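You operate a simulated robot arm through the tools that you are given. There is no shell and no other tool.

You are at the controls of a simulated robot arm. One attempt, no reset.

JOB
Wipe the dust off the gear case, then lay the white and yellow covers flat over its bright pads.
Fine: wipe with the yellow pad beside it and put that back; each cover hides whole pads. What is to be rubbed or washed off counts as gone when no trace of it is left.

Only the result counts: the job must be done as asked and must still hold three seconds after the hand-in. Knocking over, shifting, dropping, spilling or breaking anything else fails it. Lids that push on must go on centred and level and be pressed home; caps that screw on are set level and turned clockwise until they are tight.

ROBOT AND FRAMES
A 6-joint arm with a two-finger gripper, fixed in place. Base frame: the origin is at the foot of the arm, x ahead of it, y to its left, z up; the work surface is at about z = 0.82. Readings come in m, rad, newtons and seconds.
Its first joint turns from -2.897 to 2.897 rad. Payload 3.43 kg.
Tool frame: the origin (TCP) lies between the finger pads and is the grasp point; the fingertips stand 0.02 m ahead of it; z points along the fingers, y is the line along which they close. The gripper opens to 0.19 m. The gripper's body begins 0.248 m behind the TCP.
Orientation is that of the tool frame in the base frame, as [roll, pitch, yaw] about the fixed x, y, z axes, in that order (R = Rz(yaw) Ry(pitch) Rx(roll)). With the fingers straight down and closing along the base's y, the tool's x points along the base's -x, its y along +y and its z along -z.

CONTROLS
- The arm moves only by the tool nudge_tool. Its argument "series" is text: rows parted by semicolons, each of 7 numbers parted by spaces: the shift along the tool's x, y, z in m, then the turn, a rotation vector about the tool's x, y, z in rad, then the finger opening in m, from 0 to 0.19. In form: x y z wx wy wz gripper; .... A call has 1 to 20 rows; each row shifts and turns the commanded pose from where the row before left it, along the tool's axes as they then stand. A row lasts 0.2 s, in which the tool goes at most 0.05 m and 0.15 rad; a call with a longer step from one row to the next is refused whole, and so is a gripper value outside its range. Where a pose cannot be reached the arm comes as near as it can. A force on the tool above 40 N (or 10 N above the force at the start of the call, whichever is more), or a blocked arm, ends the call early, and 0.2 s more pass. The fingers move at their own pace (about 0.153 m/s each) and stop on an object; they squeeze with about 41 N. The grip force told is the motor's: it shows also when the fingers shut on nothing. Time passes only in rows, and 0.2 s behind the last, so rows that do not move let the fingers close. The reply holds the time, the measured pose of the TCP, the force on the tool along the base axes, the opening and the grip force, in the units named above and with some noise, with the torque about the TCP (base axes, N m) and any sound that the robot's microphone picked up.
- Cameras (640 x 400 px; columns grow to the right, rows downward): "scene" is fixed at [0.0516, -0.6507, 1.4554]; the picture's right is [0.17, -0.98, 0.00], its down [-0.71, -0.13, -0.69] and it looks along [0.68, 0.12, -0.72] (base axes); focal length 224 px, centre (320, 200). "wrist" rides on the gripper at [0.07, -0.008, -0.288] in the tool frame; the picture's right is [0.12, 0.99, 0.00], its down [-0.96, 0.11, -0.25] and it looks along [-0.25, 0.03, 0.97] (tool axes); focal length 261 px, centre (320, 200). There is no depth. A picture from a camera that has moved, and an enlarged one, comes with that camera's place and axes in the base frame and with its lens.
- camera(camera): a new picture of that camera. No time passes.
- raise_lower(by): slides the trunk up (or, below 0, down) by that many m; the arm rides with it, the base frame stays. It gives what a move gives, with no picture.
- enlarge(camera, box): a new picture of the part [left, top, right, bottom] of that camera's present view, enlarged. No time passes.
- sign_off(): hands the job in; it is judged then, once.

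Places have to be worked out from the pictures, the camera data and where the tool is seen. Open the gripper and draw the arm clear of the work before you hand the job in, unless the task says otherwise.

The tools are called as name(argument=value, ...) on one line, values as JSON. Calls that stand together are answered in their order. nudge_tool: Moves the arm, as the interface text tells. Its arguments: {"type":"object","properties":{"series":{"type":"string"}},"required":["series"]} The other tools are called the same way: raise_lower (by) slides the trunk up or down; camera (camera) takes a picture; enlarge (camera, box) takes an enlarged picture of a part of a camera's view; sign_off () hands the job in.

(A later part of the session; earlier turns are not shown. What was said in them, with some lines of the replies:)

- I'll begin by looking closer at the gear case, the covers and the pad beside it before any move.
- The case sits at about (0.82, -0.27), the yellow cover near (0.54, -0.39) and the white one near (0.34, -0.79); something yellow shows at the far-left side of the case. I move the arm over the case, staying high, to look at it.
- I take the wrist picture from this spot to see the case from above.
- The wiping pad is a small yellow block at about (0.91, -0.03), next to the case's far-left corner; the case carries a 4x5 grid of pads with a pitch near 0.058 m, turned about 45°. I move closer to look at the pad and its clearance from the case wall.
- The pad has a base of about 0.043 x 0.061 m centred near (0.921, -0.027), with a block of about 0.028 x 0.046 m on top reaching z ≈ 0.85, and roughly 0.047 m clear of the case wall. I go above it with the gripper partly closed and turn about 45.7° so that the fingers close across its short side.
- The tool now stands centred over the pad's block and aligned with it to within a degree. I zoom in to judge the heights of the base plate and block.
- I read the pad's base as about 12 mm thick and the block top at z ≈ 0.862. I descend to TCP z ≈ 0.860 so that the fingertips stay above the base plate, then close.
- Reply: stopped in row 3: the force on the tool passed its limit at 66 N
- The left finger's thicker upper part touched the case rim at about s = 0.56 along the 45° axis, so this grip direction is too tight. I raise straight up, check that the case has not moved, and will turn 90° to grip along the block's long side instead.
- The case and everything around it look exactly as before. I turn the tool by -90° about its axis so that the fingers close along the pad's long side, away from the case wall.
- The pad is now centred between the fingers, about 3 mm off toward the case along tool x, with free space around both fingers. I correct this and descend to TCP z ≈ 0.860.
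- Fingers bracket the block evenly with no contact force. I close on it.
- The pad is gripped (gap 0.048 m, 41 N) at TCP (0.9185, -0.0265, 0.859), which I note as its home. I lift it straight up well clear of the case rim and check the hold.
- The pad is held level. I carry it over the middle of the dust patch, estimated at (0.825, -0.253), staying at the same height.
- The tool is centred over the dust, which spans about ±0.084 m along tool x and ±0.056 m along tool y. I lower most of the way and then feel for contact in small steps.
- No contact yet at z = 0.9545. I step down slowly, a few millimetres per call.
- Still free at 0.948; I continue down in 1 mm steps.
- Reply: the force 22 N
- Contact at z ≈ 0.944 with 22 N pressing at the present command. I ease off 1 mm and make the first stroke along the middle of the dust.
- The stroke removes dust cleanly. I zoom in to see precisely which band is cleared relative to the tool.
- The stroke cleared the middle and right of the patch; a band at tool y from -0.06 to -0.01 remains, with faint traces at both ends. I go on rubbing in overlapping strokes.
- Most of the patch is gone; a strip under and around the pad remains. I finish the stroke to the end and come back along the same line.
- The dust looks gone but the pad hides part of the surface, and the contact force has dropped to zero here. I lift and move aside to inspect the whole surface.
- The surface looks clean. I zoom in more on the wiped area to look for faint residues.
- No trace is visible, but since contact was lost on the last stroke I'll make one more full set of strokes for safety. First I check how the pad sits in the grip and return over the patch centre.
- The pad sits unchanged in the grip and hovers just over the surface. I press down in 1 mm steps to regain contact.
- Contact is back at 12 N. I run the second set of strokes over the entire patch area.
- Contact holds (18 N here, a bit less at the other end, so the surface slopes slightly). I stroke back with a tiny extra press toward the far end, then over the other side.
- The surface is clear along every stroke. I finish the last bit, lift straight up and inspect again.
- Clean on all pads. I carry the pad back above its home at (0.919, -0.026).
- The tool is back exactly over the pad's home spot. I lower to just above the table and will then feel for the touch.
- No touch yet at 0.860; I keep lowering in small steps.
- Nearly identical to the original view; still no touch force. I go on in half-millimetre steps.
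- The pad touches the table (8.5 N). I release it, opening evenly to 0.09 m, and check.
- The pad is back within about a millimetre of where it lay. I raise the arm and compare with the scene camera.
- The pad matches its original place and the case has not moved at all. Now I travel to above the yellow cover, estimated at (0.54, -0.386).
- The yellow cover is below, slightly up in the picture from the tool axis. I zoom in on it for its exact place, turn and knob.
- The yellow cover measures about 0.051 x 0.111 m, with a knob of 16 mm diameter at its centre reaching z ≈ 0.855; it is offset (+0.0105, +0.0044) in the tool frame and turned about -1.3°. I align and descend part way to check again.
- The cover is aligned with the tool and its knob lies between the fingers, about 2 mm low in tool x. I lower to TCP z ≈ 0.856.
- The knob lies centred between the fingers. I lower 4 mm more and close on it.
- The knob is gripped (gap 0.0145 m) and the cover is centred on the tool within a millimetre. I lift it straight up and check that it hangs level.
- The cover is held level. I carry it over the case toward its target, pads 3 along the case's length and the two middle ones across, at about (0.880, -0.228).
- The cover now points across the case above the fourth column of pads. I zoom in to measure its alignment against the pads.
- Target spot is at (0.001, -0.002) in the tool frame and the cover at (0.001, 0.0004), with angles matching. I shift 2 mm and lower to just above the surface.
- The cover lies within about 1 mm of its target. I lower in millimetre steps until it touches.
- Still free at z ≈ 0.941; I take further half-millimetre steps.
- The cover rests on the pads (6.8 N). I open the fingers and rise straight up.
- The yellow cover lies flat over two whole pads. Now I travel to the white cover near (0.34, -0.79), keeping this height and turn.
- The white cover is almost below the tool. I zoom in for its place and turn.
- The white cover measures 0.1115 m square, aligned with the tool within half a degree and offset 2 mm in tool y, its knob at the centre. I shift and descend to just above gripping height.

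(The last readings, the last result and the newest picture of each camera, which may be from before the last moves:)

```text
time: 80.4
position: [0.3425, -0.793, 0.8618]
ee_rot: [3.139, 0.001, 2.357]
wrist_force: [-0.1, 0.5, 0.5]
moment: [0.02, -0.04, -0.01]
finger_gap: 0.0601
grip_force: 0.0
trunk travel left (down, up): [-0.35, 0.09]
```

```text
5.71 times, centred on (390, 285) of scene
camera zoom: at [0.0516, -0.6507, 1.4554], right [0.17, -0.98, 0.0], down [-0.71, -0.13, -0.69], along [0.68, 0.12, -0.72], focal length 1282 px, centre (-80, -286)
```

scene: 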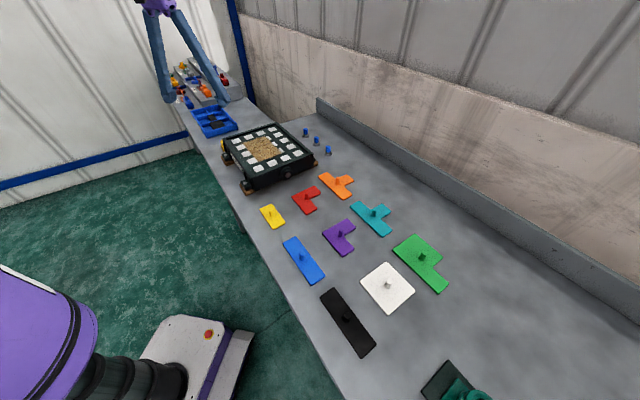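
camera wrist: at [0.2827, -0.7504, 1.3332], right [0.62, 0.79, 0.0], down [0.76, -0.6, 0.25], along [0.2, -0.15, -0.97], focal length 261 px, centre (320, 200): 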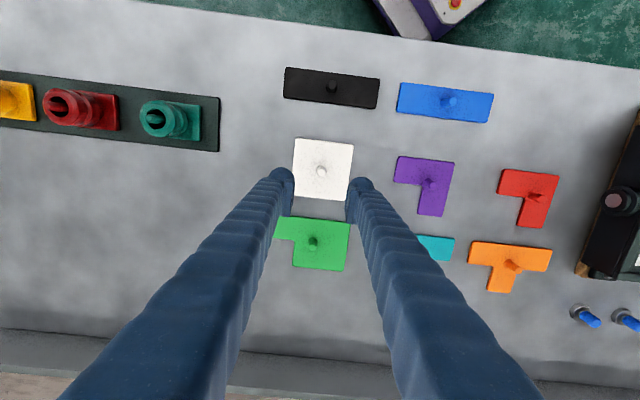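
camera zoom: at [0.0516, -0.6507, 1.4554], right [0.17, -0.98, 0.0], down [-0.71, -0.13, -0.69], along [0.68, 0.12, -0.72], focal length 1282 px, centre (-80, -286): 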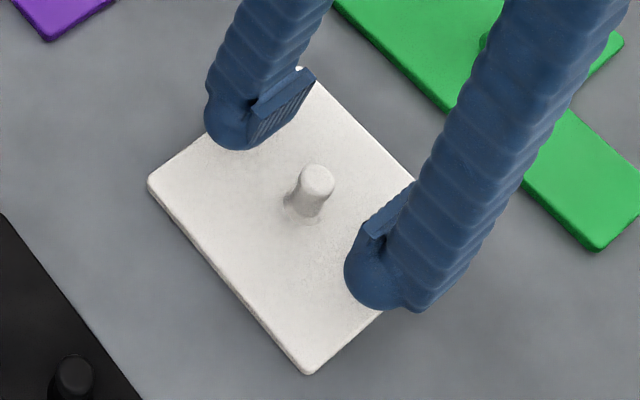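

The knob stands centred between the fingers. I lower 5 mm more and close.

nudge_tool(series="0 0.001 0.0055 0 0 0 0.06; 0 0 0 0 0 0 0.03; 0 0 0 0 0 0 0.0; 0 0 0 0 0 0 0.0; 0 0 0 0 0 0 0.0")

enlarge(camera="wrist", box=[255, 130, 385, 260])

```text
time: 81.6
position: [0.343, -0.7953, 0.8566]
ee_rot: [3.141, 0.001, 2.357]
wrist_force: [-0.8, 0.5, 0.6]
moment: [0.02, 0.0, -0.01]
finger_gap: 0.0148
grip_force: 41.1
trunk travel left (down, up): [-0.35, 0.09]
```

```text
3.08 times, centred on (320, 195) of wrist
camera zoom: at [0.2867, -0.7496, 1.1451], right [0.62, 0.79, 0.0], down [0.76, -0.6, 0.25], along [0.2, -0.15, -0.97], focal length 802 px, centre (320, 215)
```

zoom: 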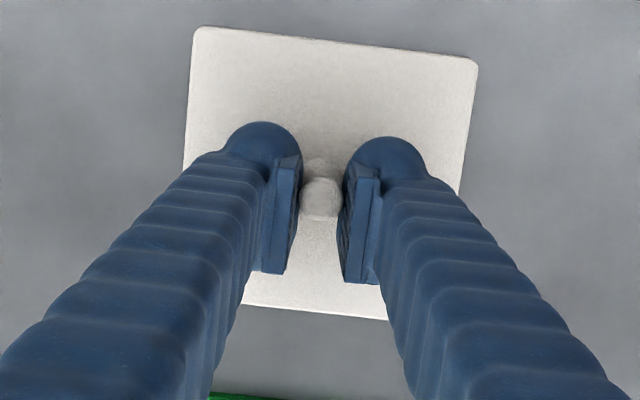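

The white cover's knob is gripped, the cover centred within 2 mm and square to the tool. I lift straight up and check it.

nudge_tool(series="0 0 -0.01 0 0 0 0.0; 0 0 -0.03 0 0 0 0.0; 0 0 -0.04 0 0 0 0.0; 0 0 -0.045 0 0 0 0.0; 0 0 -0.045 0 0 0 0.0; 0 0 0 0 0 0 0.0")

camera(camera="scene")

camera(camera="wrist")

```text
time: 83.0
position: [0.3422, -0.7922, 1.0274]
ee_rot: [3.14, 0.001, 2.358]
wrist_force: [0.7, -0.2, -1.7]
moment: [-0.05, -0.01, 0.01]
finger_gap: 0.0149
grip_force: 41.6
trunk travel left (down, up): [-0.35, 0.09]
```

```text
taken
```

scene: 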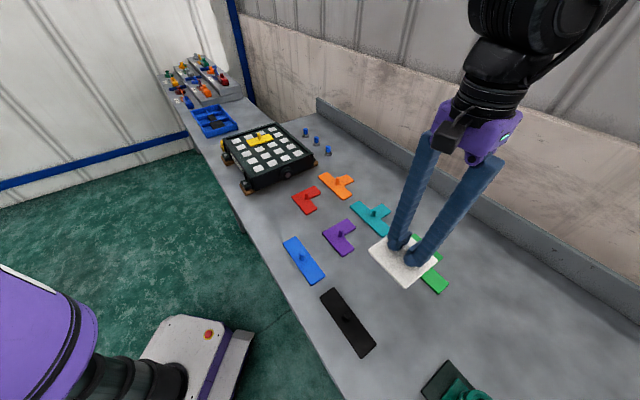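

```text
taken
camera wrist: at [0.287, -0.7483, 1.3152], right [0.62, 0.79, 0.0], down [0.76, -0.6, 0.25], along [0.2, -0.15, -0.97], focal length 261 px, centre (320, 200)
```

wrist: 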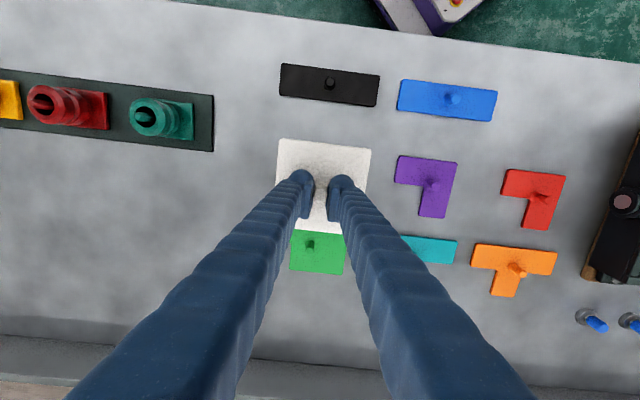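

The cover hangs level. I carry it back along the same way to above the target at (0.816, -0.292).

nudge_tool(series="0.0011 0.043 0 0 0 0 0.0; 0.0011 0.043 0 0 0 0 0.0; 0.0011 0.043 0 0 0 0 0.0; 0.0011 0.043 0 0 0 0 0.0; 0.0011 0.043 0 0 0 0 0.0; 0.0011 0.043 0 0 0 0 0.0; 0.0011 0.043 0 0 0 0 0.0; 0.0011 0.043 0 0 0 0 0.0; 0.0011 0.043 0 0 0 0 0.0; 0.0011 0.043 0 0 0 0 0.0; 0.0011 0.043 0 0 0 0 0.0; 0.0011 0.043 0 0 0 0 0.0; 0.0011 0.043 0 0 0 0 0.0; 0.0011 0.043 0 0 0 0 0.0; 0.0011 0.043 0 0 0 0 0.0; 0.0011 0.043 0 0 0 0 0.0; 0 0 0 0 0 0 0.0")

camera(camera="wrist")

enlarge(camera="wrist", box=[220, 85, 430, 285])

enlarge(camera="scene", box=[225, 90, 325, 190])

```text
time: 86.6
position: [0.8152, -0.2933, 1.027]
ee_rot: [3.141, 0.003, 2.357]
wrist_force: [-0.7, 0.0, -1.8]
moment: [-0.06, -0.02, 0.03]
finger_gap: 0.0148
grip_force: 41.1
trunk travel left (down, up): [-0.35, 0.09]
```

```text
taken
camera wrist: at [0.7593, -0.2491, 1.3151], right [0.62, 0.79, 0.0], down [0.76, -0.6, 0.25], along [0.2, -0.15, -0.97], focal length 261 px, centre (320, 200)
```

wrist: 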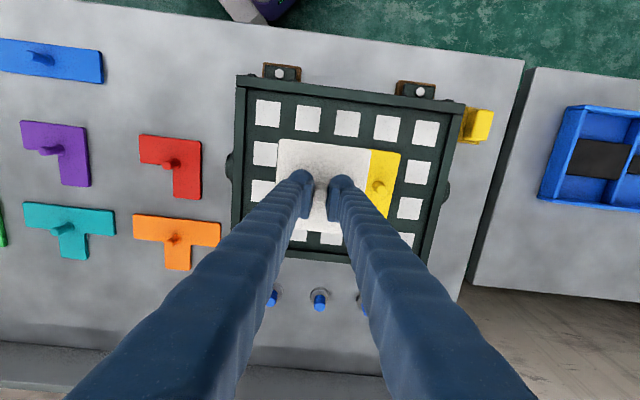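

```text
2.00 times, centred on (325, 185) of wrist
camera zoom: at [0.7593, -0.2491, 1.3151], right [0.62, 0.79, 0.0], down [0.76, -0.6, 0.25], along [0.2, -0.15, -0.97], focal length 521 px, centre (310, 230)
```

zoom: 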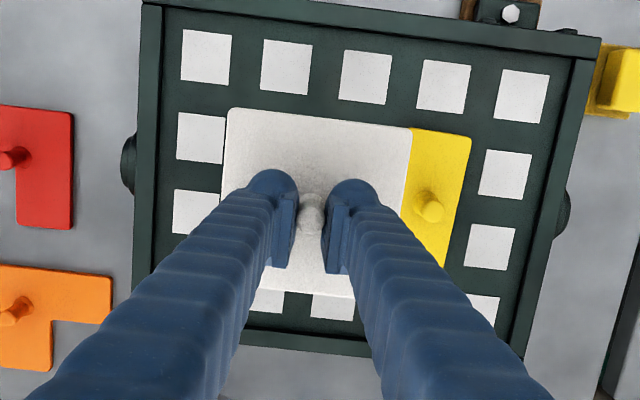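

```text
4.00 times, centred on (275, 140) of scene
camera zoom: at [0.0516, -0.6507, 1.4554], right [0.17, -0.98, 0.0], down [-0.71, -0.13, -0.69], along [0.68, 0.12, -0.72], focal length 897 px, centre (500, 440)
```

zoom: 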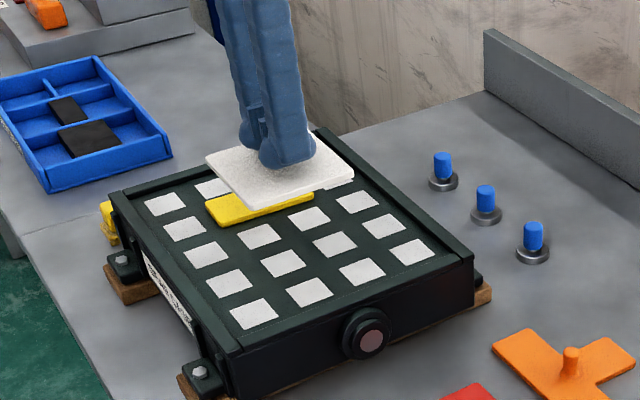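

Target for the white cover is at (-0.0012, 0.0016) in the tool frame against the cover centre at (0.002, 0.0005). I correct by (-3.2, +1.1) mm and lower to just above the pads.

nudge_tool(series="-0.0032 0.0011 0.02 0 0 0 0.0; 0 0 0.02 0 0 0 0.0; 0 0 0.02 0 0 0 0.0; 0 0 0.01 0 0 0 0.0; 0 0 0.006 0 0 0 0.0; 0 0 0 0 0 0 0.0")

enlarge(camera="wrist", box=[200, 75, 430, 285])

enlarge(camera="scene", box=[235, 110, 315, 180])

```text
time: 88.0
position: [0.8201, -0.2958, 0.9511]
ee_rot: [3.141, 0.0, 2.358]
wrist_force: [0.5, -0.7, -1.4]
moment: [0.01, -0.01, 0.0]
finger_gap: 0.0144
grip_force: 40.8
trunk travel left (down, up): [-0.35, 0.09]
```

```text
1.90 times, centred on (315, 180) of wrist
camera zoom: at [0.7635, -0.2516, 1.2394], right [0.62, 0.79, 0.0], down [0.76, -0.6, 0.25], along [0.2, -0.15, -0.97], focal length 496 px, centre (330, 238)
```

zoom: 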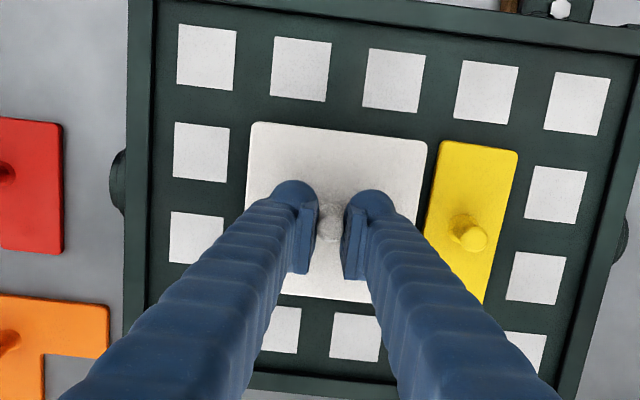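

```text
5.71 times, centred on (275, 145) of scene
camera zoom: at [0.0516, -0.6507, 1.4554], right [0.17, -0.98, 0.0], down [-0.71, -0.13, -0.69], along [0.68, 0.12, -0.72], focal length 1282 px, centre (577, 514)
```

zoom: 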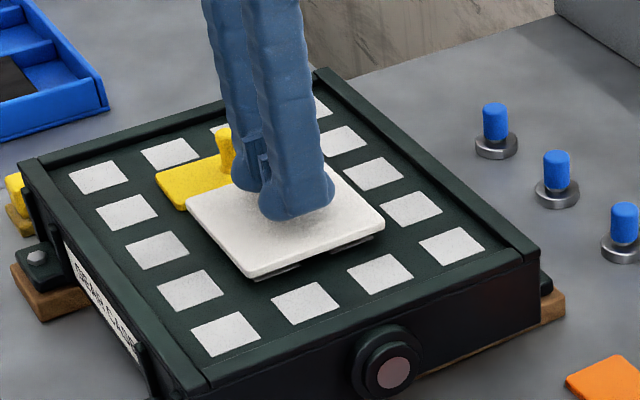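

The white cover is within 1 mm of its target, with a clear gap to the yellow one. I lower slowly to touch.

nudge_tool(series="0 0 0.002 0 0 0 0.0; 0 0 0.002 0 0 0 0.0; 0 0 0.002 0 0 0 0.0; 0 0 0.001 0 0 0 0.0; 0 0 0 0 0 0 0.0")

```text
time: 89.2
position: [0.8205, -0.2956, 0.9445]
ee_rot: [3.141, -0.001, 2.358]
wrist_force: [0.1, 0.4, -1.9]
moment: [0.01, 0.0, -0.02]
finger_gap: 0.0148
grip_force: 41.4
trunk travel left (down, up): [-0.35, 0.09]
```

nudge_tool(series="0 0 0.001 0 0 0 0.0; 0 0 0.001 0 0 0 0.0; 0 0 0 0 0 0 0.0")

```text
time: 90.0
position: [0.8208, -0.2955, 0.9418]
ee_rot: [3.14, 0.0, 2.357]
wrist_force: [0.6, -1.3, -0.7]
moment: [-0.01, -0.03, -0.01]
finger_gap: 0.0144
grip_force: 40.8
trunk travel left (down, up): [-0.35, 0.09]
```

nudge_tool(series="0 0 0.0007 0 0 0 0.0; 0 0 0.0007 0 0 0 0.0; 0 0 0 0 0 0 0.0")

```text
time: 90.8
position: [0.8191, -0.2965, 0.9413]
ee_rot: [3.141, 0.002, 2.356]
wrist_force: [-0.7, -0.7, 8.4]
moment: [0.05, 0.06, -0.01]
finger_gap: 0.015
grip_force: 41.0
trunk travel left (down, up): [-0.35, 0.09]
```

The white cover touches down (8.4 N). I open the fingers just a little (to stay clear of the yellow knob) and rise straight up.

nudge_tool(series="0 0 -0.0005 0 0 0 0.0; 0 0 0 0 0 0 0.02; 0 0 0 0 0 0 0.03; 0 0 0 0 0 0 0.035; 0 0 0 0 0 0 0.035; 0 0 -0.01 0 0 0 0.035; 0 0 -0.02 0 0 0 0.035; 0 0 -0.03 0 0 0 0.035; 0 0 -0.04 0 0 0 0.035; 0 0 -0.04 0 0 0 0.035; 0 0 0 0 0 0 0.035")

camera(camera="wrist")

enlarge(camera="scene", box=[225, 110, 325, 190])

```text
time: 93.2
position: [0.8198, -0.2962, 1.08]
ee_rot: [3.141, 0.0, 2.356]
wrist_force: [0.6, -0.2, -0.3]
moment: [-0.05, 0.0, 0.01]
finger_gap: 0.035
grip_force: 0.0
trunk travel left (down, up): [-0.35, 0.09]
```

```text
taken
camera wrist: at [0.7634, -0.2517, 1.3693], right [0.62, 0.79, 0.0], down [0.76, -0.6, 0.25], along [0.2, -0.15, -0.97], focal length 261 px, centre (320, 200)
```

wrist: 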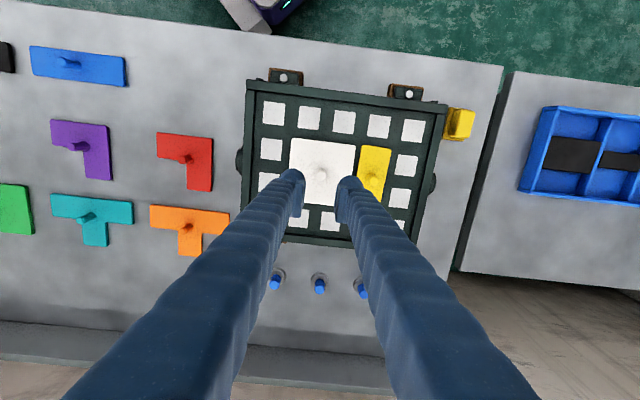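

```text
5.00 times, centred on (275, 150) of scene
camera zoom: at [0.0516, -0.6507, 1.4554], right [0.17, -0.98, 0.0], down [-0.71, -0.13, -0.69], along [0.68, 0.12, -0.72], focal length 1122 px, centre (545, 450)
```

zoom: 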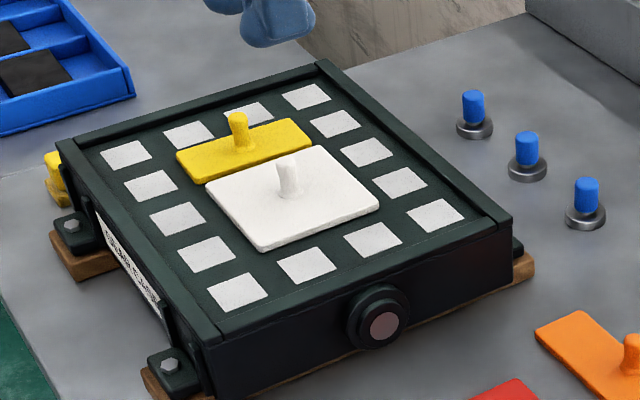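

Both covers lie flat, hiding four and two whole pads. I raise the arm and draw it clear, opening the gripper.

nudge_tool(series="0 0 -0.045 0 0 0 0.05; 0 0 -0.045 0 0 0 0.08; 0 0 -0.045 0 0 0 0.12; 0.008 -0.0424 0 0 0 0 0.19; 0.008 -0.0424 0 0 0 0 0.19; 0.008 -0.0424 0 0 0 0 0.19; 0.008 -0.0424 0 0 0 0 0.19; 0.008 -0.0424 0 0 0 0 0.19; 0.008 -0.0424 0 0 0 0 0.19; 0.008 -0.0424 0 0 0 0 0.19; 0 0 0 0 0 0 0.19; 0 0 0 0 0 0 0.19")

camera(camera="wrist")

camera(camera="scene")

enlarge(camera="scene", box=[240, 120, 310, 175])

```text
time: 95.8
position: [0.5704, -0.4672, 1.2174]
ee_rot: [3.141, 0.002, 2.355]
wrist_force: [-0.3, -0.1, 0.7]
moment: [-0.04, -0.05, -0.03]
finger_gap: 0.1898
grip_force: 0.1
trunk travel left (down, up): [-0.35, 0.09]
```

```text
taken
camera wrist: at [0.5143, -0.4234, 1.5054], right [0.62, 0.79, 0.0], down [0.76, -0.6, 0.25], along [0.2, -0.15, -0.97], focal length 261 px, centre (320, 200)
```

wrist: 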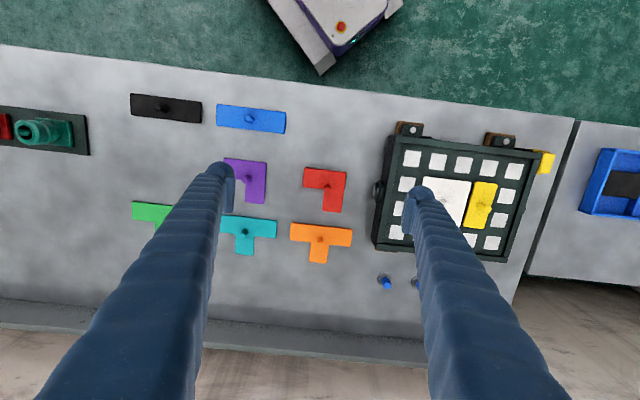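

```text
taken
```

scene: 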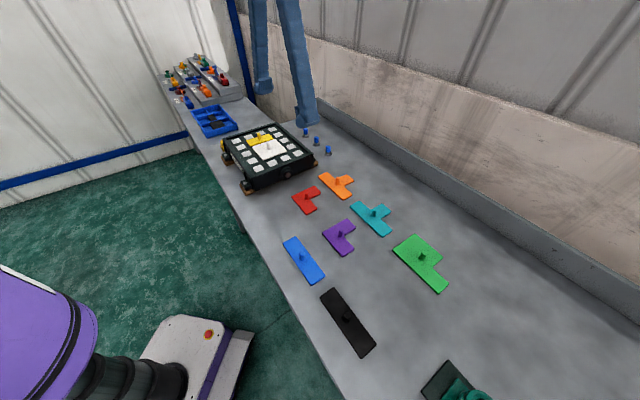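

```text
7.27 times, centred on (275, 148) of scene
camera zoom: at [0.0516, -0.6507, 1.4554], right [0.17, -0.98, 0.0], down [-0.71, -0.13, -0.69], along [0.68, 0.12, -0.72], focal length 1631 px, centre (647, 582)
```

zoom: 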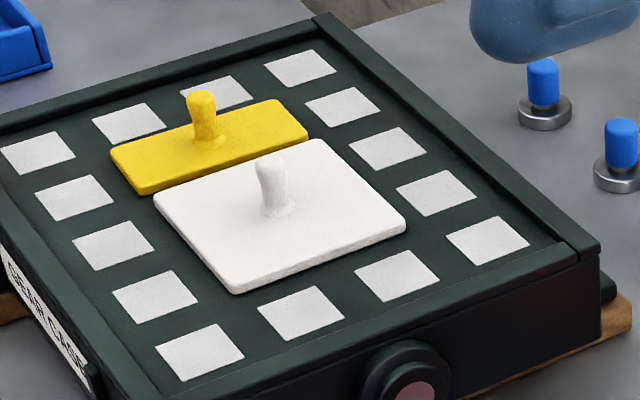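

Everything is in place: the dust is gone, the wiping pad is back in its spot, both covers lie flat over whole pads, nothing else has moved, and the arm is clear with the gripper open. I hand the job in.

sign_off()

```text
The job is handed in.
```

I wiped the dust off the gear case and laid both covers flat on its pads, then handed the job in. I have not seen the judge's result.

- **Dust:** I rubbed the whole patch with two sets of overlapping strokes, and no trace showed in close-up pictures from either camera afterwards.
- **Wiping pad:** It is back beside the case, within about 1 mm of where it lay by the camera view.
- **Covers:** The white cover hides four whole pads and the yellow one hides two, with a clear gap between them. All 20 pads looked equally bright, so I used the six in the middle of the grid.
- **Contact with the case:** On my first try at picking up the wiping pad, a finger pressed down on the case rim with 66 N and the arm stopped. Before and after pictures show the case did not move.

The arm is clear of the work with the gripper open.
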